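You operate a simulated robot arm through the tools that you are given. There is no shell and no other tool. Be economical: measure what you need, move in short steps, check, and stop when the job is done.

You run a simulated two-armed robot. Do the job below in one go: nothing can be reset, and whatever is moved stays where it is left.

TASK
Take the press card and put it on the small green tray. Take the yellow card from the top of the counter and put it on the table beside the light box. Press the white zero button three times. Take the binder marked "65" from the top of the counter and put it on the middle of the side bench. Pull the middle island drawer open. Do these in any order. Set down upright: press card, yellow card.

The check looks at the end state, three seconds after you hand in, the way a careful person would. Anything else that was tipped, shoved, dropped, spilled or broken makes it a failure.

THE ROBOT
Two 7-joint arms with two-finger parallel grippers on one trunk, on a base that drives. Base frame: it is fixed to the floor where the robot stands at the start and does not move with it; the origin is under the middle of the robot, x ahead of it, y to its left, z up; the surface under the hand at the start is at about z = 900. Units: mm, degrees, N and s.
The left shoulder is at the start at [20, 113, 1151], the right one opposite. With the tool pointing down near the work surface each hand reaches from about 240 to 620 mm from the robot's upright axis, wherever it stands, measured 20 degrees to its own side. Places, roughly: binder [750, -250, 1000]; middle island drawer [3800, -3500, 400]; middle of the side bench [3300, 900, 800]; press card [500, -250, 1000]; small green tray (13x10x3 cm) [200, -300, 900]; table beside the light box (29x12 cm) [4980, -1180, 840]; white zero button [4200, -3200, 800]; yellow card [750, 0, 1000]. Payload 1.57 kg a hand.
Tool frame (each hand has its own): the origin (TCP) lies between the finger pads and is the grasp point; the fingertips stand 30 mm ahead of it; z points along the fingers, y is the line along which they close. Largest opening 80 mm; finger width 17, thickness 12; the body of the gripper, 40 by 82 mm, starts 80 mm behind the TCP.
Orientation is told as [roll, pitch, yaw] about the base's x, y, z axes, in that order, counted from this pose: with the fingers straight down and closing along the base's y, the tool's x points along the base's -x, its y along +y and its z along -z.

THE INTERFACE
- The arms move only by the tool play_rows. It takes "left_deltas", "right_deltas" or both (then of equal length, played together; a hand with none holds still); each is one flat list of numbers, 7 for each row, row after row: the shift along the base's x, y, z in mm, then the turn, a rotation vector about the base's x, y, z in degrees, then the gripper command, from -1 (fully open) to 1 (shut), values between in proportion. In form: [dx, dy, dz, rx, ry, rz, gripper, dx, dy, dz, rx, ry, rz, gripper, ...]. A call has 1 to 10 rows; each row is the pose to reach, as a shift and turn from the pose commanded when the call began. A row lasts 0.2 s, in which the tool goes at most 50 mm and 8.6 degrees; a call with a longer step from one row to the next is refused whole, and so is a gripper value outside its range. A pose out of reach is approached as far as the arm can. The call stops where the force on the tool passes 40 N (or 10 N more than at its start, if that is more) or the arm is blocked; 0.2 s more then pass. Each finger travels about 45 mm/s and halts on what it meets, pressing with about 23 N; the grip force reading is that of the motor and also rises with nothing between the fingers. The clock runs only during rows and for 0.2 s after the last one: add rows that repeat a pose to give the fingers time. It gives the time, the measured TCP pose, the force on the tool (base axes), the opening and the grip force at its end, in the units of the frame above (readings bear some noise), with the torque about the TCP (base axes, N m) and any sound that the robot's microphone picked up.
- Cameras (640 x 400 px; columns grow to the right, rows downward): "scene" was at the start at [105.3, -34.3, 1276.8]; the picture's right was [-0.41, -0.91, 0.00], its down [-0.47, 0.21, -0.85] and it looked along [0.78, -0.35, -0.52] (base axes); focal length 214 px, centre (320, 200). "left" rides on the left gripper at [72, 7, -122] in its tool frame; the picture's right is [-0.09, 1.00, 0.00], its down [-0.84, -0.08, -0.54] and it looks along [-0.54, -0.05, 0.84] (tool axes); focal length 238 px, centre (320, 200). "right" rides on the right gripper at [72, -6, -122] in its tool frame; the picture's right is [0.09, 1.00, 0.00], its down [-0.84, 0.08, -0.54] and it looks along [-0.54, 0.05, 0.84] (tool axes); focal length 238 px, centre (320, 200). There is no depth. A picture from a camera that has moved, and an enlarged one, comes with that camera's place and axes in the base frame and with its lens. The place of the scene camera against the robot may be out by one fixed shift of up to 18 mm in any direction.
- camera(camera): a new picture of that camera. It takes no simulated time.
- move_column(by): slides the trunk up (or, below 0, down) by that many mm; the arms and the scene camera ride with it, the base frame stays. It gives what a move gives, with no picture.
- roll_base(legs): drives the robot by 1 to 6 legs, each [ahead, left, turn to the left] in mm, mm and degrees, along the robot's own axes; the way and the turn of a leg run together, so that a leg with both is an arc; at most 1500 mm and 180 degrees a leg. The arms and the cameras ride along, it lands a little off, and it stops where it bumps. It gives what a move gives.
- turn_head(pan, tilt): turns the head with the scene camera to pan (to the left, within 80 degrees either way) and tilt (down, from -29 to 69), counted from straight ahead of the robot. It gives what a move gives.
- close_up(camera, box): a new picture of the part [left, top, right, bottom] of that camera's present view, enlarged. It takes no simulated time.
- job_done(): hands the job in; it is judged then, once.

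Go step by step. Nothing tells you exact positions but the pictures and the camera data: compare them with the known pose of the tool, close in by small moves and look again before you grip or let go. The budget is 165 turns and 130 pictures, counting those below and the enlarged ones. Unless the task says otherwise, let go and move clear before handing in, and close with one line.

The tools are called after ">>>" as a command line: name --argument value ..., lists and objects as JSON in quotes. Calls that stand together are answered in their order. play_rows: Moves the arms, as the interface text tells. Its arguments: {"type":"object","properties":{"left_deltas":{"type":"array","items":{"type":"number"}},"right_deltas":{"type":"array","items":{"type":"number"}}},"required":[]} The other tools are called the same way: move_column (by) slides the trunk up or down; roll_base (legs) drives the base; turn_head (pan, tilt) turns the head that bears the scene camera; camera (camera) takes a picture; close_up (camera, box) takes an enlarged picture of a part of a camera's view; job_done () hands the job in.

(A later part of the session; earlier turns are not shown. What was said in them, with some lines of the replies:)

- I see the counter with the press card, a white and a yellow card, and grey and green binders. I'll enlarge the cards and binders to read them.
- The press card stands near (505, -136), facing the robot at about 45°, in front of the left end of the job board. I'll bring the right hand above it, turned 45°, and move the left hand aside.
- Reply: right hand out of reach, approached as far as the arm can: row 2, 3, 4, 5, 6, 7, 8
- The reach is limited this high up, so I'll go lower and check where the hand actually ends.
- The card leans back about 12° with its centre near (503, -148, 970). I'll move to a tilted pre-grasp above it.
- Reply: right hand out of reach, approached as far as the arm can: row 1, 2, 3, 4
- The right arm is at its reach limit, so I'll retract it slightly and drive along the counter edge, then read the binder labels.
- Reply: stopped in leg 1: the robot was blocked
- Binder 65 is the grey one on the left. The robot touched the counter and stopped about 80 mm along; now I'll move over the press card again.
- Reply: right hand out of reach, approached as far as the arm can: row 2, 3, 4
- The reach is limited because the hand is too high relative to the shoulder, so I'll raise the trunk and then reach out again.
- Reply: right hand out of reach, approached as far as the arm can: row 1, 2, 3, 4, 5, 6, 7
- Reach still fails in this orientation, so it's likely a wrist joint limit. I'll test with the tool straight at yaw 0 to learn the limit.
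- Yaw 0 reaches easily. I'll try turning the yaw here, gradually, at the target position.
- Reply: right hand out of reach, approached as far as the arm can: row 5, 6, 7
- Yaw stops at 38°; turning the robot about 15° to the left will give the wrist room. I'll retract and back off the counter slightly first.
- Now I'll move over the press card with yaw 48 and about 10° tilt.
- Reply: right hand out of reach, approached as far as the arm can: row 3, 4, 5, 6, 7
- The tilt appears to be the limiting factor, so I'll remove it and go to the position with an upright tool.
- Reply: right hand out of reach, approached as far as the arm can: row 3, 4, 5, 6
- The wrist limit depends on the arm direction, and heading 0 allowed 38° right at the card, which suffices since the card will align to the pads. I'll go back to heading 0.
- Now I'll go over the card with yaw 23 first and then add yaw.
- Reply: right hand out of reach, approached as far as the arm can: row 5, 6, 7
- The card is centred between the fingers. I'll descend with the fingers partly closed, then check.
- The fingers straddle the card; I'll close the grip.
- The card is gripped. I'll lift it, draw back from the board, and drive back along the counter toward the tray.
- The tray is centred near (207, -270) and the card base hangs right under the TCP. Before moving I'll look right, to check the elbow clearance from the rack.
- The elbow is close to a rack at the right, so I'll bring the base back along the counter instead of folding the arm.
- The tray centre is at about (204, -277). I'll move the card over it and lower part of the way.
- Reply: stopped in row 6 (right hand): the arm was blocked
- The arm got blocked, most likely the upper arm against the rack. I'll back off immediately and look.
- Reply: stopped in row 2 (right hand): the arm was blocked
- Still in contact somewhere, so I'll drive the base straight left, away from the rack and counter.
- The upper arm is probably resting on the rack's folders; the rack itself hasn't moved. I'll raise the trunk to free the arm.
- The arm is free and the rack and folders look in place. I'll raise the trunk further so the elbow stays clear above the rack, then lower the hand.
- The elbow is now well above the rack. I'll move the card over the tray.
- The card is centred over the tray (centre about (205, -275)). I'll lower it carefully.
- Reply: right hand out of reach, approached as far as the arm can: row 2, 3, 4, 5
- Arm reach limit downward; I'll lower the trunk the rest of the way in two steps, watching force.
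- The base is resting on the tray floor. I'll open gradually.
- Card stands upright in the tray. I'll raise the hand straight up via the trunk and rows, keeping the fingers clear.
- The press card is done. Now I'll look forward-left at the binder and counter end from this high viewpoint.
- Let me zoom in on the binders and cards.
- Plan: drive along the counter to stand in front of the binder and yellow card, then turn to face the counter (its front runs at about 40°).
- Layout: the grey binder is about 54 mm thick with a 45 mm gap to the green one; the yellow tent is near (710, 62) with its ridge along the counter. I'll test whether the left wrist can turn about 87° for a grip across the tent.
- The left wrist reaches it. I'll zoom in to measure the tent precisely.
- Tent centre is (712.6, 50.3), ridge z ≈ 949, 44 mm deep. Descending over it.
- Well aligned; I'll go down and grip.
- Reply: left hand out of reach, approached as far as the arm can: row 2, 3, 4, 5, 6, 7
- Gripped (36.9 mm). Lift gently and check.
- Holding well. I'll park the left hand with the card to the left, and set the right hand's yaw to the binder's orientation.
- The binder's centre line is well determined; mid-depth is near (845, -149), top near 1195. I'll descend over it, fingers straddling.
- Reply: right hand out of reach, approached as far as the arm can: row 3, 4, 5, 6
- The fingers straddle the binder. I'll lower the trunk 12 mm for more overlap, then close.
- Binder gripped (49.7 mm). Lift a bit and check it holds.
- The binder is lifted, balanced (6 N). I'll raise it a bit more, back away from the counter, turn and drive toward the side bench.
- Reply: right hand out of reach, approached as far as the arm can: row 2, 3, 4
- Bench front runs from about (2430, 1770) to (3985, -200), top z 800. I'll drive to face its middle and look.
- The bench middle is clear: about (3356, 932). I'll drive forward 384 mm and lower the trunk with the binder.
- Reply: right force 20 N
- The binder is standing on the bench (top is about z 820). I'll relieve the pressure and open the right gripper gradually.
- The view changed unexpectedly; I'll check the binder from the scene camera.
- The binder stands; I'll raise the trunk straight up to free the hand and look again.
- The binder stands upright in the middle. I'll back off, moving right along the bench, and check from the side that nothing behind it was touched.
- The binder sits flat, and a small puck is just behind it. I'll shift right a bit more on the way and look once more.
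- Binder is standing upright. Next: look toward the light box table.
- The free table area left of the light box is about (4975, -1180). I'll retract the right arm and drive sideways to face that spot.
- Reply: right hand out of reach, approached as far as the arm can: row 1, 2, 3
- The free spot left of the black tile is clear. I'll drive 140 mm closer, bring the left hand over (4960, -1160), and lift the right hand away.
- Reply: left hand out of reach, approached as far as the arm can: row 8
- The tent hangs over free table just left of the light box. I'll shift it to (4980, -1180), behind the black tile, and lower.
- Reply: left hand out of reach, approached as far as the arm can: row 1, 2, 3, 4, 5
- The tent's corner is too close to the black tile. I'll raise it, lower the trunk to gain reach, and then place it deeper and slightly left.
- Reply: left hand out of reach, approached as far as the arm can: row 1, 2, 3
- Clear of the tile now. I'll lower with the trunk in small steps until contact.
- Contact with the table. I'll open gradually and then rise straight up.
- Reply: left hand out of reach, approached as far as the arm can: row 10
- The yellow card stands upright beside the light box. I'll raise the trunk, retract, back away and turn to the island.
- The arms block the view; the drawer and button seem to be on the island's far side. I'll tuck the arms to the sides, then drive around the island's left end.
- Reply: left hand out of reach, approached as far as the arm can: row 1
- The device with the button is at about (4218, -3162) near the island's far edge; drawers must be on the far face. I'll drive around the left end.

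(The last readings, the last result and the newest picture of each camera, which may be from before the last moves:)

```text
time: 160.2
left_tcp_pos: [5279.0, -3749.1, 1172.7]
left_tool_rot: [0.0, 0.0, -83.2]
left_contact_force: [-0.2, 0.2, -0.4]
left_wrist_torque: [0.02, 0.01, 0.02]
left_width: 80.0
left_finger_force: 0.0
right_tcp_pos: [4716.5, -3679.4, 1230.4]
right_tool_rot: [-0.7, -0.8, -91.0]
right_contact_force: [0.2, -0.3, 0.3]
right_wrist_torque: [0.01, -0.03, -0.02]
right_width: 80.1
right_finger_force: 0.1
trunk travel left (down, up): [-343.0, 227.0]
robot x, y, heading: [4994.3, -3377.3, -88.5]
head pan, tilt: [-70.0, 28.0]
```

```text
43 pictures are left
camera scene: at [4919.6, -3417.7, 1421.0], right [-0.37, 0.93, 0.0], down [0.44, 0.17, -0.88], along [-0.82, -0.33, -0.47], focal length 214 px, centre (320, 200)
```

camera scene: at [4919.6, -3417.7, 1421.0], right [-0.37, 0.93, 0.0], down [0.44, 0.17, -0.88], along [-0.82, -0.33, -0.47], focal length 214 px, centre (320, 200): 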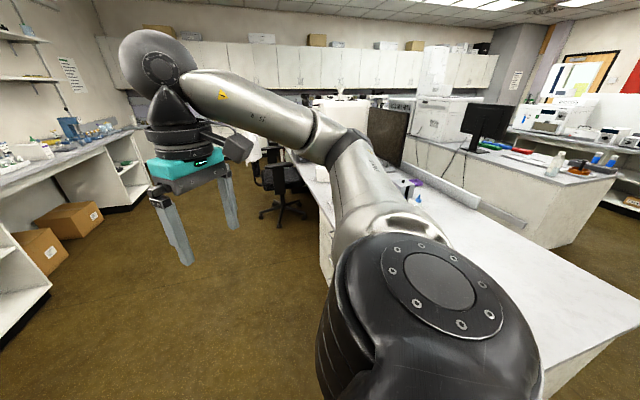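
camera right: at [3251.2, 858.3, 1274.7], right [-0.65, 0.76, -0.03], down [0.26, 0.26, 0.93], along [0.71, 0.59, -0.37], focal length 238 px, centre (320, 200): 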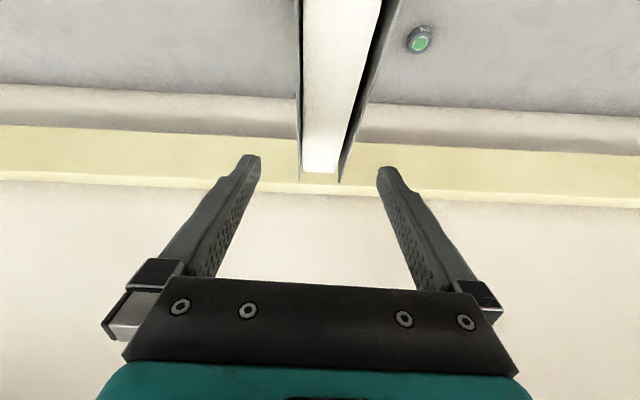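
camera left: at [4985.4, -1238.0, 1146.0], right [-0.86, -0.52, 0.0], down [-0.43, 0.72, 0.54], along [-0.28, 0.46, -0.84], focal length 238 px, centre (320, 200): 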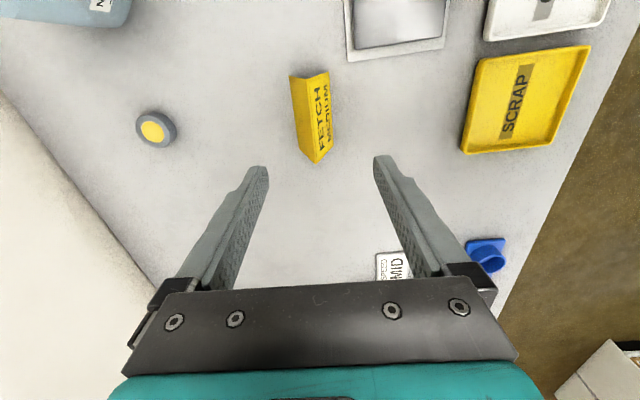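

The aisle on the far side is free. I'll move into it and turn to face the island's drawer face.

>>> roll_base --legs '[[233, -548, 0], [0, 0, -142]]'

>>> turn_head --pan 10 --tilt 45

>>> camera --camera "scene"

```text
time: 169.4
left_tcp_pos: [3997.9, -3510.2, 1173.2]
left_tool_rot: [0.1, 0.0, 134.5]
left_contact_force: [0.5, -0.2, -1.0]
left_wrist_torque: [0.03, 0.02, 0.01]
left_width: 80.1
left_finger_force: 0.2
right_tcp_pos: [4485.7, -3221.3, 1230.8]
right_tool_rot: [-0.6, -0.6, 126.8]
right_contact_force: [0.2, 1.0, -0.1]
right_wrist_torque: [0.0, 0.01, -0.01]
right_width: 79.9
right_finger_force: 0.1
trunk travel left (down, up): [-343.0, 227.0]
robot x, y, heading: [4451.1, -3627.8, 129.5]
head pan, tilt: [-70.0, 28.0]
```

```text
time: 171.0
left_tcp_pos: [3997.8, -3509.9, 1173.7]
left_tool_rot: [-0.1, 0.0, 134.7]
left_contact_force: [0.5, -1.0, 0.2]
left_wrist_torque: [0.0, -0.01, -0.04]
left_width: 79.9
left_finger_force: 0.0
right_tcp_pos: [4485.0, -3220.5, 1230.2]
right_tool_rot: [-0.7, -0.7, 126.8]
right_contact_force: [0.5, 0.9, 0.3]
right_wrist_torque: [0.0, 0.03, -0.03]
right_width: 79.8
right_finger_force: 0.1
trunk travel left (down, up): [-343.0, 227.0]
robot x, y, heading: [4453.1, -3628.3, 129.4]
head pan, tilt: [10.0, 45.0]
```

```text
42 pictures are left
camera scene: at [4399.3, -3564.9, 1395.3], right [0.65, 0.76, 0.0], down [0.54, -0.46, -0.71], along [-0.54, 0.46, -0.71], focal length 214 px, centre (320, 200)
```

scene: 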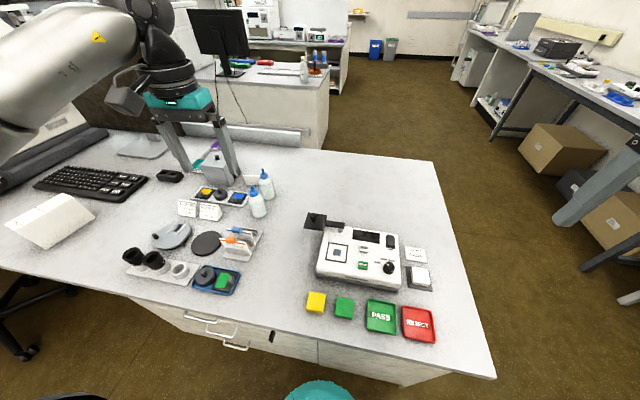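

>>> close_up --camera "scene" --box '[290, 200, 450, 350]'

>>> close_up --camera "scene" --box '[140, 280, 340, 400]'

```text
2.67 times, centred on (370, 275) of scene
camera zoom: at [4399.3, -3564.9, 1395.3], right [0.65, 0.76, 0.0], down [0.54, -0.46, -0.71], along [-0.54, 0.46, -0.71], focal length 572 px, centre (187, 0)
```

zoom: 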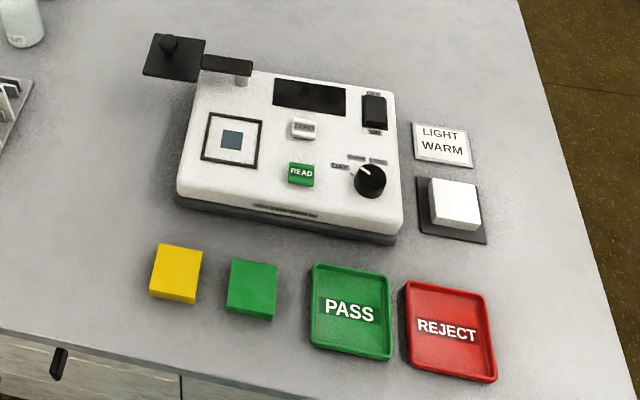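

```text
3.20 times, centred on (240, 340) of scene
camera zoom: at [4399.3, -3564.9, 1395.3], right [0.65, 0.76, 0.0], down [0.54, -0.46, -0.71], along [-0.54, 0.46, -0.71], focal length 686 px, centre (576, -248)
```

zoom: 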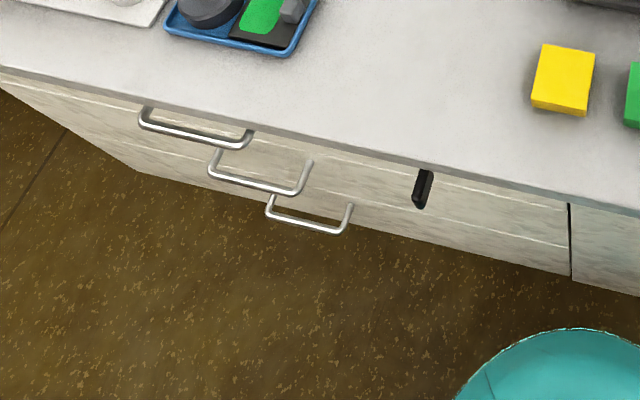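

The ZERO button is on the reader at about (4222, -3247). I'll bring the closed right gripper above it and use the hand camera to refine.

>>> play_rows --right_deltas '[-38, -4, -20, 0, 0, 0, 0, -76, -8, -40, 0, 0, 0, 1, -114, -12, -60, 0, 0, 0, 1, -152, -16, -85, 0, 0, 0, 1, -190, -20, -110, 0, 0, 0, 1, -228, -24, -140, 0, 0, 0, 1, -263, -27, -170, 0, 0, 0, 1, -263, -27, -180, 0, 0, 0, 1]'

>>> camera --camera "right"

>>> close_up --camera "scene" --box '[290, 180, 450, 330]'

```text
time: 172.8
left_tcp_pos: [3996.9, -3510.1, 1173.1]
left_tool_rot: [0.1, 0.0, 134.6]
left_contact_force: [0.3, 0.7, -0.8]
left_wrist_torque: [0.01, 0.01, -0.02]
left_width: 80.0
left_finger_force: 0.1
right_tcp_pos: [4223.5, -3246.9, 1049.9]
right_tool_rot: [-0.6, -0.7, 126.8]
right_contact_force: [0.7, -1.0, -1.3]
right_wrist_torque: [0.02, 0.0, -0.03]
right_width: 0.0
right_finger_force: 21.6
trunk travel left (down, up): [-343.0, 227.0]
robot x, y, heading: [4458.3, -3628.9, 129.4]
head pan, tilt: [10.0, 45.0]
```

```text
39 pictures are left
camera right: at [4272.3, -3301.5, 1172.3], right [-0.74, -0.67, -0.01], down [-0.56, 0.61, 0.55], along [-0.36, 0.42, -0.83], focal length 238 px, centre (320, 200)
```

right: 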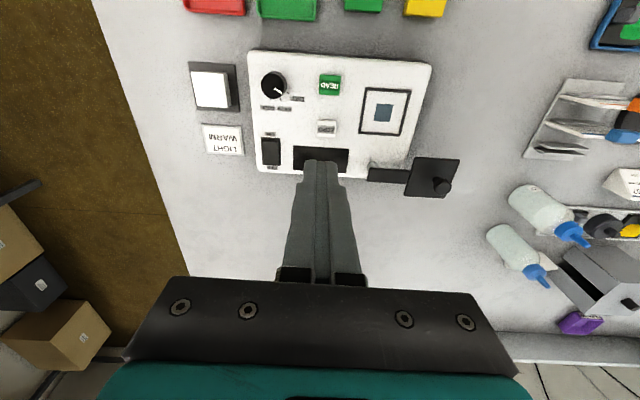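

```text
2.67 times, centred on (370, 255) of scene
camera zoom: at [4399.7, -3564.8, 1395.3], right [0.65, 0.76, 0.0], down [0.54, -0.46, -0.71], along [-0.54, 0.46, -0.71], focal length 572 px, centre (187, 53)
```

zoom: 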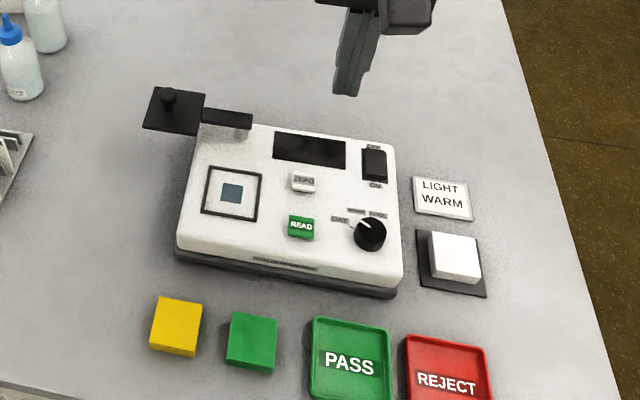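

>>> play_rows --right_deltas '[-11, 10, -30, 0, 0, 0, 1, -22, 20, -60, 0, 0, 0, 1, -22, 20, -100, 0, 0, 0, 1, -22, 20, -100, 0, 0, 0, 1]'

>>> camera --camera "right"

>>> close_up --camera "scene" --box '[290, 180, 450, 330]'

```text
time: 173.8
left_tcp_pos: [3997.5, -3509.8, 1172.5]
left_tool_rot: [0.0, 0.1, 134.6]
left_contact_force: [0.3, 0.2, -0.8]
left_wrist_torque: [0.03, -0.01, 0.0]
left_width: 79.7
left_finger_force: 0.0
right_tcp_pos: [4201.7, -3227.4, 950.0]
right_tool_rot: [-0.7, -0.7, 126.7]
right_contact_force: [0.6, 0.2, -1.1]
right_wrist_torque: [0.01, 0.0, -0.02]
right_width: 0.3
right_finger_force: 21.4
trunk travel left (down, up): [-343.0, 227.0]
robot x, y, heading: [4455.0, -3627.3, 129.4]
head pan, tilt: [10.0, 45.0]
```

```text
37 pictures are left
camera right: at [4249.7, -3282.6, 1071.4], right [-0.74, -0.67, -0.01], down [-0.56, 0.61, 0.55], along [-0.36, 0.42, -0.83], focal length 238 px, centre (320, 200)
```

right: 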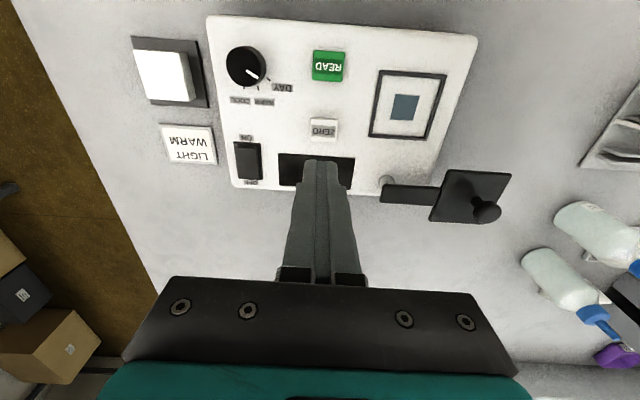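

```text
2.67 times, centred on (370, 255) of scene
camera zoom: at [4399.2, -3565.0, 1395.3], right [0.65, 0.76, 0.0], down [0.54, -0.46, -0.71], along [-0.54, 0.46, -0.71], focal length 572 px, centre (187, 53)
```

zoom: 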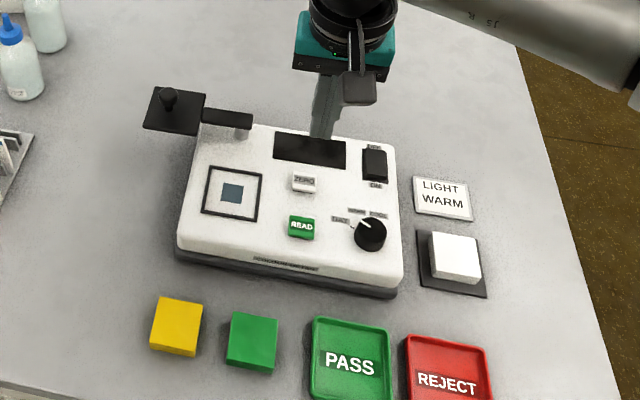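

The button top is at about z 828, right below the closed fingertips (4202, -3228). I'll descend in small steps until I feel it.

>>> play_rows --right_deltas '[0, -1, -40, 0, 0, 0, 1, 0, -1, -75, 0, 0, 0, 1, 0, -1, -82, 0, 0, 0, 1, 0, -1, -85, 0, 0, 0, 1, 0, -1, -87, 0, 0, 0, 1]'

>>> camera --camera "right"

>>> close_up --camera "scene" --box '[320, 200, 420, 290]'

```text
time: 175.0
left_tcp_pos: [3996.9, -3509.8, 1172.0]
left_tool_rot: [0.0, -0.1, 134.7]
left_contact_force: [-0.5, 0.0, -0.1]
left_wrist_torque: [0.05, 0.01, -0.04]
left_width: 79.9
left_finger_force: 0.2
right_tcp_pos: [4200.4, -3229.2, 863.2]
right_tool_rot: [-0.6, -0.8, 126.8]
right_contact_force: [-1.0, -0.2, 0.3]
right_wrist_torque: [0.0, 0.0, -0.02]
right_width: 0.0
right_finger_force: 21.4
trunk travel left (down, up): [-343.0, 227.0]
robot x, y, heading: [4454.7, -3623.9, 129.5]
head pan, tilt: [10.0, 45.0]
```

```text
35 pictures are left
camera right: at [4248.5, -3282.5, 984.2], right [-0.74, -0.67, -0.01], down [-0.56, 0.61, 0.55], along [-0.36, 0.42, -0.83], focal length 238 px, centre (320, 200)
```

right: 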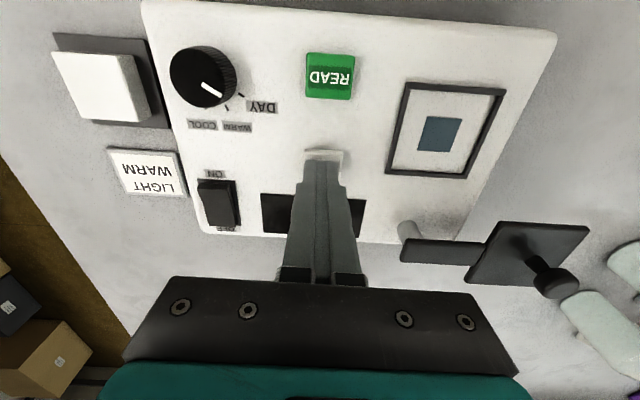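

```text
4.44 times, centred on (370, 245) of scene
camera zoom: at [4399.2, -3565.0, 1395.3], right [0.65, 0.76, 0.0], down [0.54, -0.46, -0.71], along [-0.54, 0.46, -0.71], focal length 953 px, centre (98, 0)
```

zoom: 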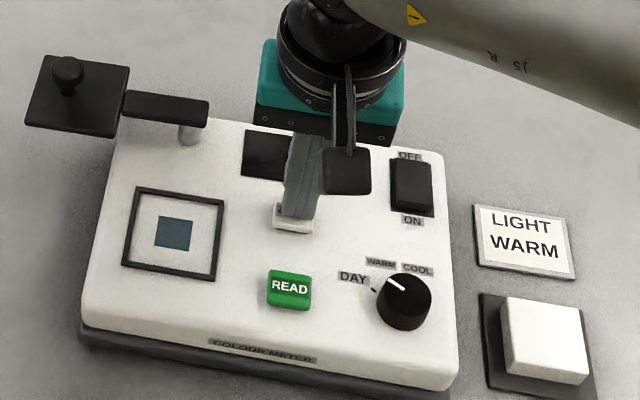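

Directly over the ZERO button. Press slowly until a clear force, then release.

>>> play_rows --right_deltas '[2, -2, 0, 0, 0, 0, 1, 2, -2, -3, 0, 0, 0, 1, 2, -2, -5, 0, 0, 0, 1, 2, -2, -7, 0, 0, 0, 1, 2, -2, -8, 0, 0, 0, 1]'

```text
time: 176.2
left_tcp_pos: [3998.8, -3510.3, 1174.0]
left_tool_rot: [0.0, 0.0, 134.6]
left_contact_force: [-0.2, -0.8, -0.2]
left_wrist_torque: [0.01, -0.05, 0.01]
left_width: 80.0
left_finger_force: 0.1
right_tcp_pos: [4202.5, -3229.3, 856.0]
right_tool_rot: [-0.6, -0.6, 126.8]
right_contact_force: [-1.0, -1.4, 2.9]
right_wrist_torque: [-0.02, 0.0, 0.01]
right_width: 0.0
right_finger_force: 21.5
trunk travel left (down, up): [-343.0, 227.0]
robot x, y, heading: [4455.0, -3628.7, 129.7]
head pan, tilt: [10.0, 45.0]
heard: click
```

A click at z ≈ 856: first press. Now release and press again, one press per call.

>>> play_rows --right_deltas '[0, 0, 4, 0, 0, 0, 1, 0, 0, 10, 0, 0, 0, 1, 0, 0, 10, 0, 0, 0, 1]'

>>> play_rows --right_deltas '[0, 0, -5, 0, 0, 0, 1, 0, 0, -9, 0, 0, 0, 1, 0, 0, -10.5, 0, 0, 0, 1, 0, 0, -10.5, 0, 0, 0, 1]'

>>> play_rows --right_deltas '[0, 0, 4, 0, 0, 0, 1, 0, 0, 10, 0, 0, 0, 1, 0, 0, 10, 0, 0, 0, 1]'

```text
time: 177.0
left_tcp_pos: [3997.8, -3510.1, 1173.1]
left_tool_rot: [0.1, 0.0, 134.6]
left_contact_force: [-0.8, 0.3, -0.3]
left_wrist_torque: [0.02, 0.0, 0.0]
left_width: 80.2
left_finger_force: 0.1
right_tcp_pos: [4201.8, -3228.9, 863.9]
right_tool_rot: [-0.7, -0.7, 126.9]
right_contact_force: [-0.2, 0.1, -0.5]
right_wrist_torque: [-0.02, 0.0, 0.03]
right_width: 0.1
right_finger_force: 21.3
trunk travel left (down, up): [-343.0, 227.0]
robot x, y, heading: [4453.4, -3625.1, 129.3]
head pan, tilt: [10.0, 45.0]
```

```text
time: 178.0
left_tcp_pos: [3998.2, -3509.8, 1173.4]
left_tool_rot: [0.0, 0.0, 134.6]
left_contact_force: [0.0, 0.6, 0.0]
left_wrist_torque: [-0.01, -0.02, 0.0]
left_width: 80.1
left_finger_force: 0.1
right_tcp_pos: [4202.0, -3228.5, 855.9]
right_tool_rot: [-0.5, -0.8, 126.8]
right_contact_force: [1.8, -1.4, 3.5]
right_wrist_torque: [-0.05, -0.05, 0.02]
right_width: 0.1
right_finger_force: 21.4
trunk travel left (down, up): [-343.0, 227.0]
robot x, y, heading: [4453.4, -3627.9, 129.5]
head pan, tilt: [10.0, 45.0]
heard: click
```

```text
time: 178.8
left_tcp_pos: [3997.5, -3510.3, 1174.9]
left_tool_rot: [0.0, 0.0, 134.5]
left_contact_force: [0.8, 0.7, -0.4]
left_wrist_torque: [-0.01, -0.01, 0.01]
left_width: 79.9
left_finger_force: 0.1
right_tcp_pos: [4201.6, -3230.2, 865.5]
right_tool_rot: [-0.6, -0.7, 126.8]
right_contact_force: [0.2, 0.5, -1.0]
right_wrist_torque: [0.02, -0.01, -0.01]
right_width: 0.0
right_finger_force: 21.3
trunk travel left (down, up): [-343.0, 227.0]
robot x, y, heading: [4451.5, -3629.8, 129.6]
head pan, tilt: [10.0, 45.0]
```

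Second click heard. Third press, then withdraw up.

>>> play_rows --right_deltas '[0, 0, -5, 0, 0, 0, 1, 0, 0, -9, 0, 0, 0, 1, 0, 0, -10.5, 0, 0, 0, 1, 0, 0, -10.5, 0, 0, 0, 1]'

>>> play_rows --right_deltas '[0, 0, 5, 0, 0, 0, 1, 0, 0, 20, 0, 0, 0, 1, 0, 0, 60, 0, 0, 0, 1, 0, 0, 110, 0, 0, 0, 1, 0, 0, 160, 0, 0, 0, 1, 20, -24, 200, 0, 0, 0, 1, 50, -60, 230, 0, 0, 0, 1]'

>>> close_up --camera "scene" --box '[290, 180, 450, 330]'

```text
time: 179.8
left_tcp_pos: [3997.0, -3509.8, 1173.2]
left_tool_rot: [-0.1, 0.0, 134.6]
left_contact_force: [-0.5, -0.4, 0.3]
left_wrist_torque: [0.01, -0.01, -0.02]
left_width: 80.0
left_finger_force: 0.0
right_tcp_pos: [4201.9, -3229.4, 855.3]
right_tool_rot: [-0.6, -0.7, 126.7]
right_contact_force: [0.3, 0.6, 3.3]
right_wrist_torque: [-0.04, 0.01, -0.02]
right_width: 0.0
right_finger_force: 21.4
trunk travel left (down, up): [-343.0, 227.0]
robot x, y, heading: [4453.7, -3625.1, 129.4]
head pan, tilt: [10.0, 45.0]
heard: click
```

```text
refused: row 6 steps farther than a row can; nothing moved
```

```text
2.67 times, centred on (370, 255) of scene
camera zoom: at [4399.4, -3565.2, 1395.3], right [0.65, 0.76, 0.0], down [0.54, -0.46, -0.71], along [-0.54, 0.46, -0.71], focal length 572 px, centre (187, 53)
```

zoom: 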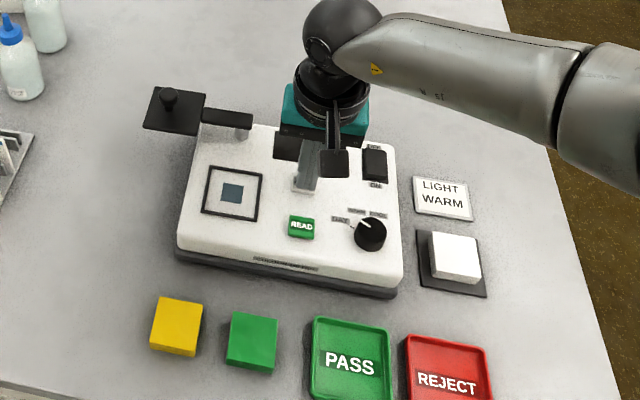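

Three clicks in total. I'll withdraw the right hand and back the base off to prepare the left hand for the drawer handle.

>>> play_rows --right_deltas '[0, 0, 5, 0, 0, 0, 1, 0, 0, 30, 0, 0, 0, 1, 0, 0, 75, 0, 0, 0, 1, 0, 0, 120, 0, 0, 0, 1, 0, 0, 165, 0, 0, 0, 1, 15, -18, 200, 0, 0, 0, 1, 40, -48, 225, 0, 0, 0, 1, 50, -60, 250, 0, 0, 0, 1, 60, -72, 280, 0, 0, 0, 1, 60, -72, 300, 0, 0, 0, 1]' --left_deltas '[0, 0, 0, 0, 0, 8.5, -1, 0, 0, 0, 0, 0, 17, -1, 0, 0, 0, 0, 0, 25.5, -1, 0, 0, 0, 0, 0, 34, -1, 0, 0, 0, 0, 0, 42.5, -1, 0, 0, 0, 0, 0, 51, -1, 0, 0, 0, 0, 0, 59.5, -1, 0, 0, 0, 0, 0, 68, -1, 0, 0, 0, 0, 0, 76.5, -1, 0, 0, 0, 0, 0, 85, -1]'

>>> roll_base --legs '[[-300, 0, 0]]'

>>> turn_head --pan 25 --tilt 45

>>> camera --camera "scene"

```text
time: 182.0
left_tcp_pos: [3998.4, -3510.7, 1173.2]
left_tool_rot: [0.0, 0.1, -140.3]
left_contact_force: [-0.9, -0.2, 0.3]
left_wrist_torque: [0.01, -0.01, 0.0]
left_width: 79.9
left_finger_force: 0.0
right_tcp_pos: [4262.2, -3303.1, 1156.7]
right_tool_rot: [-0.6, -0.6, 126.7]
right_contact_force: [1.2, -0.4, -0.1]
right_wrist_torque: [-0.03, -0.04, 0.0]
right_width: 0.0
right_finger_force: 21.5
trunk travel left (down, up): [-343.0, 227.0]
robot x, y, heading: [4450.2, -3631.3, 129.5]
head pan, tilt: [10.0, 45.0]
```

```text
time: 184.0
left_tcp_pos: [4187.2, -3737.1, 1173.2]
left_tool_rot: [0.1, 0.1, -140.6]
left_contact_force: [-0.1, -0.8, -0.1]
left_wrist_torque: [-0.01, -0.01, -0.05]
left_width: 80.2
left_finger_force: 0.0
right_tcp_pos: [4451.3, -3533.8, 1157.0]
right_tool_rot: [-0.5, -0.8, 126.4]
right_contact_force: [0.2, 0.8, 0.7]
right_wrist_torque: [0.02, 0.0, 0.0]
right_width: 0.2
right_finger_force: 21.2
trunk travel left (down, up): [-343.0, 227.0]
robot x, y, heading: [4641.8, -3854.5, 129.2]
head pan, tilt: [10.0, 45.0]
```

```text
time: 184.8
left_tcp_pos: [4187.0, -3737.5, 1174.7]
left_tool_rot: [-0.1, 0.1, -140.7]
left_contact_force: [-0.3, -0.6, -0.7]
left_wrist_torque: [0.01, -0.01, -0.04]
left_width: 79.9
left_finger_force: 0.0
right_tcp_pos: [4451.6, -3531.2, 1157.2]
right_tool_rot: [-0.6, -0.7, 126.4]
right_contact_force: [0.6, -0.3, -0.7]
right_wrist_torque: [0.02, 0.01, 0.01]
right_width: 0.1
right_finger_force: 21.6
trunk travel left (down, up): [-343.0, 227.0]
robot x, y, heading: [4642.5, -3858.1, 129.0]
head pan, tilt: [25.0, 45.0]
```

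```text
32 pictures are left
camera scene: at [4576.0, -3812.2, 1395.3], right [0.44, 0.9, 0.0], down [0.64, -0.31, -0.71], along [-0.64, 0.31, -0.71], focal length 214 px, centre (320, 200)
```

scene: 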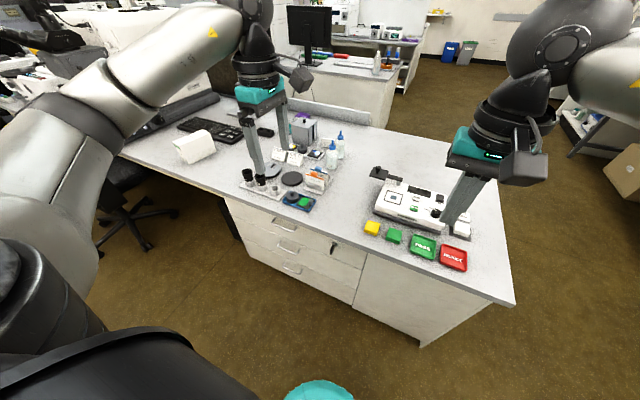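

>>> close_up --camera "scene" --box '[220, 185, 380, 305]'

```text
3.33 times, centred on (300, 245) of scene
camera zoom: at [4576.0, -3812.2, 1395.3], right [0.44, 0.9, 0.0], down [0.64, -0.31, -0.71], along [-0.64, 0.31, -0.71], focal length 715 px, centre (387, 50)
```

zoom: 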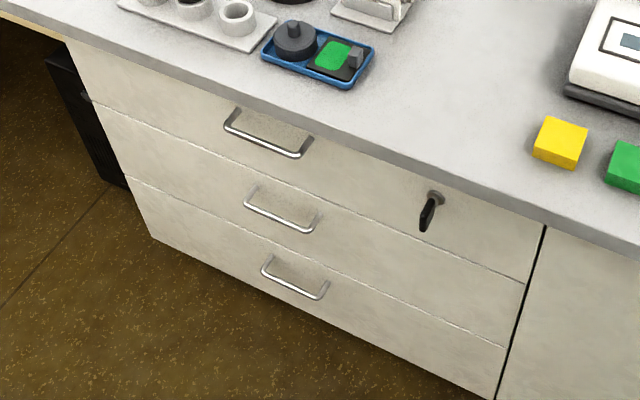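

The middle handle is at about (3999, -3708, 495), bar ~113 mm wide. I'll shift the base left, then pitch the left tool forward to horizontal so the fingers close vertically on the bar.

>>> roll_base --legs '[[0, 275, 0]]'

>>> play_rows --left_deltas '[0, 13, -15, 6.5, 5.3, 0, -1, 0, 26, -30, 13, 10.6, 0, -1, 0, 39, -45, 19.5, 15.9, 0, -1, 0, 52, -60, 26, 21.2, 0, -1, 0, 65, -75, 32.5, 26.5, 0, -1, 0, 78, -90, 39, 31.8, 0, -1, 0, 91, -105, 45.5, 37.1, 0, -1, 0, 104, -120, 52, 42.4, 0, -1, 0, 117, -135, 58.5, 47.7, 0, -1, 0, 128, -150, 65, 53, 0, -1]'

>>> camera --camera "scene"

```text
time: 186.7
left_tcp_pos: [3977.7, -3908.9, 1174.2]
left_tool_rot: [0.0, 0.0, -140.6]
left_contact_force: [-0.7, 0.0, -0.8]
left_wrist_torque: [0.0, 0.0, -0.02]
left_width: 80.0
left_finger_force: 0.1
right_tcp_pos: [4242.2, -3704.2, 1158.1]
right_tool_rot: [-0.6, -0.7, 126.6]
right_contact_force: [-0.1, -0.1, -0.2]
right_wrist_torque: [0.06, -0.04, 0.01]
right_width: 0.0
right_finger_force: 21.0
trunk travel left (down, up): [-343.0, 227.0]
robot x, y, heading: [4436.6, -4027.2, 129.4]
head pan, tilt: [25.0, 45.0]
```

```text
time: 188.9
left_tcp_pos: [4014.7, -3769.2, 1083.8]
left_tool_rot: [-59.2, 1.5, -151.8]
left_contact_force: [0.1, 0.1, 0.1]
left_wrist_torque: [-0.02, -0.01, 0.02]
left_width: 79.8
left_finger_force: 0.0
left hand out of reach, approached as far as the arm can: row 7, 8, 9, 10
right_tcp_pos: [4243.1, -3700.4, 1157.0]
right_tool_rot: [-0.5, -0.7, 126.5]
right_contact_force: [0.2, 1.5, 0.3]
right_wrist_torque: [-0.06, 0.02, 0.01]
right_width: 0.0
right_finger_force: 21.6
trunk travel left (down, up): [-343.0, 227.0]
robot x, y, heading: [4435.9, -4027.4, 128.9]
head pan, tilt: [25.0, 45.0]
```

```text
30 pictures are left
camera scene: at [4368.2, -3979.7, 1395.1], right [0.43, 0.9, 0.0], down [0.64, -0.31, -0.71], along [-0.64, 0.31, -0.71], focal length 214 px, centre (320, 200)
```

scene: 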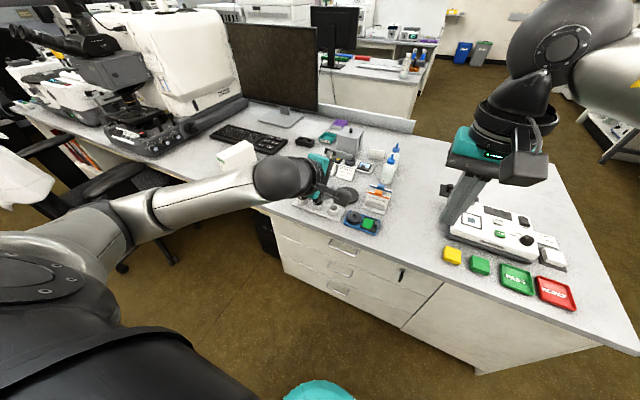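

Pitch has reached about 60°. I'll retract a little and lower the trunk fully, keeping clear of the counter edge.

>>> play_rows --left_deltas '[10, -12, 0, 0, 0, 0, -1, 22, -27, 0, 0, 0, 0, -1]'

>>> move_column --by -320

>>> play_rows --left_deltas '[0, 0, -30, 0, 0, 0, -1, 0, 0, -70, 0, 0, 0, -1, 0, 0, -110, 0, 0, 0, -1, 0, 0, -150, 4, 3.3, 0, -1, 0, 0, -190, 8, 6.6, 0, -1, 0, 0, -230, 12, 10, 0, -1, 0, 0, -255, 16, 13, 0, -1]'

>>> camera --camera "left"

>>> camera --camera "scene"

```text
time: 189.5
left_tcp_pos: [4037.5, -3799.8, 1087.0]
left_tool_rot: [-59.3, 1.7, -151.8]
left_contact_force: [0.4, -0.3, 0.3]
left_wrist_torque: [-0.04, 0.01, -0.02]
left_width: 79.9
left_finger_force: 0.1
right_tcp_pos: [4243.7, -3702.9, 1157.5]
right_tool_rot: [-0.6, -0.8, 126.5]
right_contact_force: [0.5, -0.3, -0.2]
right_wrist_torque: [0.04, -0.02, 0.01]
right_width: 0.0
right_finger_force: 21.5
trunk travel left (down, up): [-343.0, 227.0]
robot x, y, heading: [4432.0, -4029.8, 129.2]
head pan, tilt: [25.0, 45.0]
```

```text
time: 192.7
left_tcp_pos: [4037.3, -3799.2, 766.1]
left_tool_rot: [-59.3, 1.6, -151.9]
left_contact_force: [-0.6, -0.8, 0.3]
left_wrist_torque: [0.0, 0.0, -0.03]
left_width: 80.0
left_finger_force: 0.0
right_tcp_pos: [4242.2, -3701.5, 835.9]
right_tool_rot: [-0.5, -0.8, 126.6]
right_contact_force: [0.9, -0.2, -0.8]
right_wrist_torque: [-0.02, 0.03, -0.04]
right_width: 0.3
right_finger_force: 21.2
trunk travel left (down, up): [-23.0, 547.0]
robot x, y, heading: [4433.2, -4028.7, 129.0]
head pan, tilt: [25.0, 45.0]
```

```text
time: 194.3
left_tcp_pos: [4036.0, -3801.5, 512.3]
left_tool_rot: [-79.5, -2.5, -151.7]
left_contact_force: [0.2, 0.4, -0.3]
left_wrist_torque: [0.01, -0.02, 0.0]
left_width: 80.1
left_finger_force: 0.0
right_tcp_pos: [4244.6, -3702.9, 837.7]
right_tool_rot: [-0.6, -0.7, 126.7]
right_contact_force: [-0.7, 0.6, 0.5]
right_wrist_torque: [0.0, -0.03, 0.0]
right_width: 0.0
right_finger_force: 21.9
trunk travel left (down, up): [-23.0, 547.0]
robot x, y, heading: [4434.2, -4028.9, 129.4]
head pan, tilt: [25.0, 45.0]
```

```text
29 pictures are left
camera left: at [4158.4, -3872.0, 523.5], right [-0.03, -0.22, -0.97], down [-0.48, -0.85, 0.21], along [-0.87, 0.48, -0.08], focal length 238 px, centre (320, 200)
```

left: 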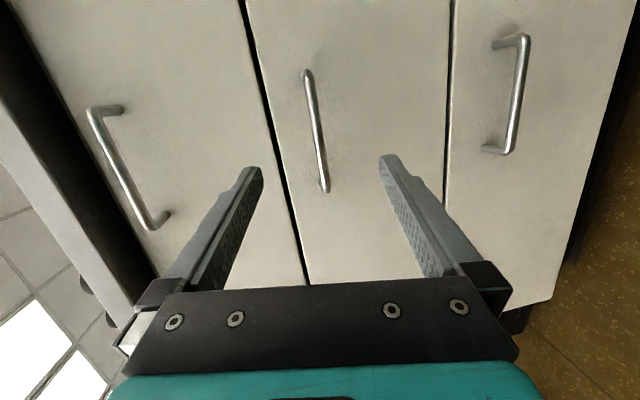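

```text
28 pictures are left
camera scene: at [4367.5, -3982.2, 1075.3], right [0.43, 0.9, 0.0], down [0.64, -0.31, -0.71], along [-0.64, 0.31, -0.71], focal length 214 px, centre (320, 200)
```

scene: 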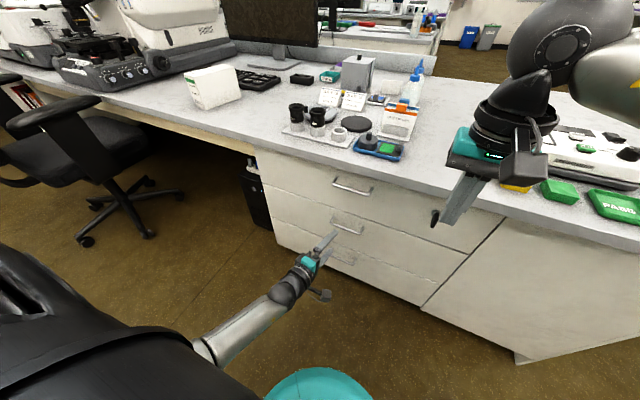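

The middle handle is between the fingers in the hand camera. I'll advance to it (bar ≈ (3998, -3711, 496)) and look.

>>> play_rows --left_deltas '[-11, 27, -5, 0, 0, 0, -1, -22, 54, -10, 0, 0, 0, -1, -32, 78, -14, 0, 0, 0, -1, -32, 78, -14, 0, 0, 0, -1]'

>>> camera --camera "left"

```text
time: 195.3
left_tcp_pos: [4005.1, -3721.6, 497.3]
left_tool_rot: [-79.6, -2.3, -151.7]
left_contact_force: [-0.1, 0.3, 0.9]
left_wrist_torque: [-0.02, -0.02, -0.01]
left_width: 79.8
left_finger_force: 0.0
right_tcp_pos: [4243.1, -3702.7, 835.9]
right_tool_rot: [-0.7, -0.8, 126.7]
right_contact_force: [-1.5, -0.4, 0.2]
right_wrist_torque: [-0.01, 0.02, -0.01]
right_width: 0.0
right_finger_force: 21.8
trunk travel left (down, up): [-23.0, 547.0]
robot x, y, heading: [4433.7, -4023.2, 129.4]
head pan, tilt: [25.0, 45.0]
```

```text
27 pictures are left
camera left: at [4125.8, -3791.9, 509.3], right [-0.03, -0.22, -0.97], down [-0.48, -0.85, 0.21], along [-0.87, 0.48, -0.08], focal length 238 px, centre (320, 200)
```

left: 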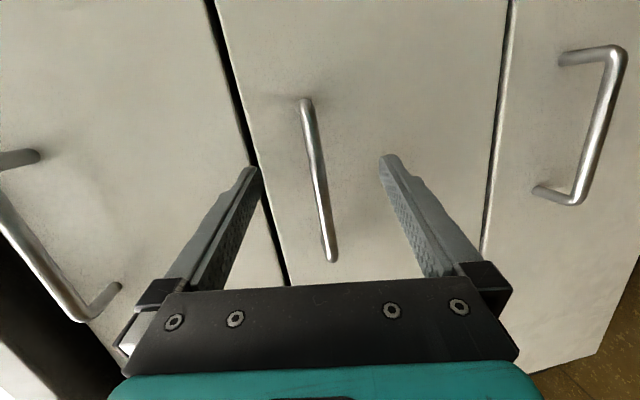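

The bar is inside the finger gap, about 12 mm ahead of the TCP. Close the grip.

>>> play_rows --left_deltas '[0, 0, 0, 0, 0, 0, -0.2, 0, 0, 0, 0, 0, 0, 0.4, 0, 0, 0, 0, 0, 0, 1, 0, 0, 0, 0, 0, 0, 1, 0, 0, 0, 0, 0, 0, 1, 0, 0, 0, 0, 0, 0, 1]'

>>> camera --camera "left"

```text
time: 196.7
left_tcp_pos: [4003.9, -3721.4, 498.3]
left_tool_rot: [-79.6, -2.2, -151.7]
left_contact_force: [1.8, 0.1, 2.3]
left_wrist_torque: [0.38, -0.37, -0.04]
left_width: 10.8
left_finger_force: 28.2
right_tcp_pos: [4242.7, -3702.4, 836.1]
right_tool_rot: [-0.6, -0.7, 126.6]
right_contact_force: [-0.3, 0.1, -0.5]
right_wrist_torque: [0.0, 0.0, 0.01]
right_width: 0.1
right_finger_force: 21.5
trunk travel left (down, up): [-23.0, 547.0]
robot x, y, heading: [4433.0, -4028.0, 129.2]
head pan, tilt: [25.0, 45.0]
```

```text
26 pictures are left
camera left: at [4125.9, -3792.0, 509.8], right [-0.03, -0.22, -0.97], down [-0.48, -0.85, 0.21], along [-0.87, 0.48, -0.08], focal length 238 px, centre (320, 200)
```

left: 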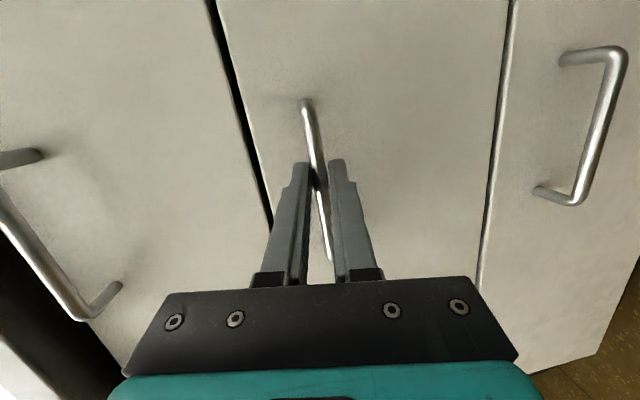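

Bar gripped. I'll pull by driving the base straight back.

>>> roll_base --legs '[[-120, 0, 0]]'

>>> camera --camera "scene"

```text
time: 197.9
left_tcp_pos: [4078.7, -3814.7, 497.1]
left_tool_rot: [-79.6, -2.3, -151.6]
left_contact_force: [-5.0, -6.9, 5.6]
left_wrist_torque: [0.36, -0.36, 0.26]
left_width: 10.6
left_finger_force: 28.1
right_tcp_pos: [4319.6, -3795.4, 836.8]
right_tool_rot: [-0.5, -0.7, 126.6]
right_contact_force: [0.0, 0.3, -0.1]
right_wrist_torque: [0.02, 0.0, -0.01]
right_width: 0.0
right_finger_force: 22.0
trunk travel left (down, up): [-23.0, 547.0]
robot x, y, heading: [4508.4, -4120.1, 129.2]
head pan, tilt: [25.0, 45.0]
```

```text
25 pictures are left
camera scene: at [4443.8, -4076.2, 1075.3], right [0.43, 0.9, 0.0], down [0.64, -0.31, -0.71], along [-0.64, 0.31, -0.71], focal length 214 px, centre (320, 200)
```

scene: 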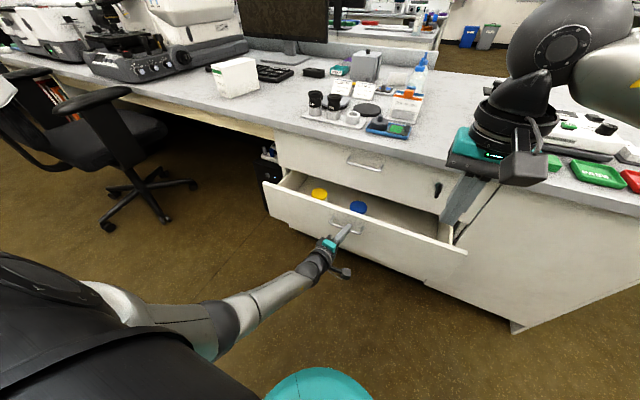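

The drawer is opening smoothly, 120 mm so far. I'll pull another 130 mm.

>>> roll_base --legs '[[-130, 0, 0]]'

>>> camera --camera "scene"

```text
time: 199.2
left_tcp_pos: [4158.6, -3915.7, 497.5]
left_tool_rot: [-79.6, -2.4, -151.4]
left_contact_force: [-11.0, -9.4, 2.9]
left_wrist_torque: [0.28, -0.31, 0.41]
left_width: 10.7
left_finger_force: 28.3
right_tcp_pos: [4400.1, -3894.9, 835.6]
right_tool_rot: [-0.6, -0.8, 126.6]
right_contact_force: [-1.0, 0.5, 0.3]
right_wrist_torque: [0.0, 0.01, -0.02]
right_width: 0.0
right_finger_force: 21.5
trunk travel left (down, up): [-23.0, 547.0]
robot x, y, heading: [4591.3, -4222.8, 129.2]
head pan, tilt: [25.0, 45.0]
```

```text
24 pictures are left
camera scene: at [4524.4, -4175.2, 1075.3], right [0.43, 0.9, 0.0], down [0.64, -0.31, -0.71], along [-0.64, 0.31, -0.71], focal length 214 px, centre (320, 200)
```

scene: 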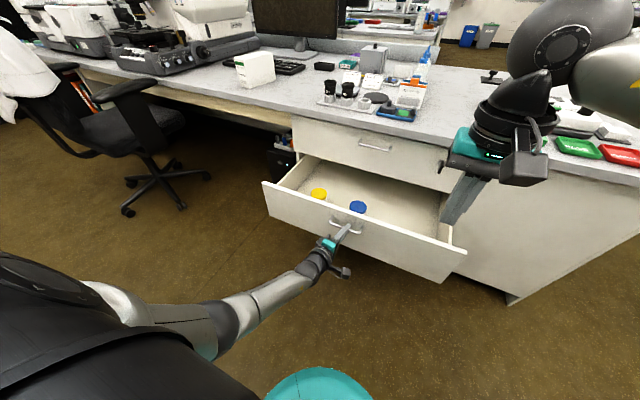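

The drawer is open about 250 mm. Release the handle and back straight away.

>>> play_rows --left_deltas '[0, 0, 0, 0, 0, 0, 0.5, 0, 0, 0, 0, 0, 0, 0, 0, 0, 0, 0, 0, 0, -0.5, 0, 0, 0, 0, 0, 0, -0.8, 0, 0, 0, 0, 0, 0, -0.8]'

>>> roll_base --legs '[[-250, 0, 0]]'

>>> camera --camera "scene"

```text
time: 200.4
left_tcp_pos: [4158.0, -3914.5, 497.8]
left_tool_rot: [-79.6, -2.4, -151.4]
left_contact_force: [-0.5, -0.1, 0.3]
left_wrist_torque: [0.04, 0.0, -0.01]
left_width: 72.0
left_finger_force: 0.0
right_tcp_pos: [4400.3, -3895.1, 836.1]
right_tool_rot: [-0.6, -0.7, 126.5]
right_contact_force: [0.5, -0.3, 0.3]
right_wrist_torque: [-0.01, -0.01, -0.02]
right_width: 0.0
right_finger_force: 21.5
trunk travel left (down, up): [-23.0, 547.0]
robot x, y, heading: [4590.2, -4217.0, 129.2]
head pan, tilt: [25.0, 45.0]
```

```text
time: 202.2
left_tcp_pos: [4317.2, -4109.7, 497.6]
left_tool_rot: [-79.5, -2.3, -151.4]
left_contact_force: [-0.3, -0.1, -0.6]
left_wrist_torque: [0.0, -0.01, 0.03]
left_width: 71.7
left_finger_force: 0.0
right_tcp_pos: [4559.3, -4088.5, 836.8]
right_tool_rot: [-0.6, -0.6, 126.6]
right_contact_force: [0.4, 0.2, -0.6]
right_wrist_torque: [-0.02, 0.01, 0.01]
right_width: 0.0
right_finger_force: 20.9
trunk travel left (down, up): [-23.0, 547.0]
robot x, y, heading: [4750.2, -4413.0, 129.3]
head pan, tilt: [25.0, 45.0]
```

```text
23 pictures are left
camera scene: at [4683.7, -4368.9, 1075.3], right [0.43, 0.9, 0.0], down [0.64, -0.31, -0.71], along [-0.64, 0.31, -0.71], focal length 214 px, centre (320, 200)
```

scene: 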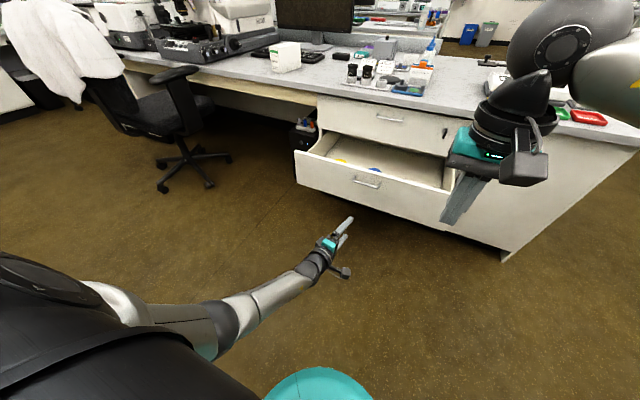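

The press card is on the green tray, the yellow card is beside the light box, ZERO clicked three times, binder 65 is upright on the middle of the side bench, and the middle drawer is open. Both hands are clear, so I'm handing in.

>>> job_done

```text
The job is handed in.
```

All five jobs are done and handed in. While I was placing the press card, my right arm bumped the folder rack on the counter. The rack and folders looked unmoved afterwards.
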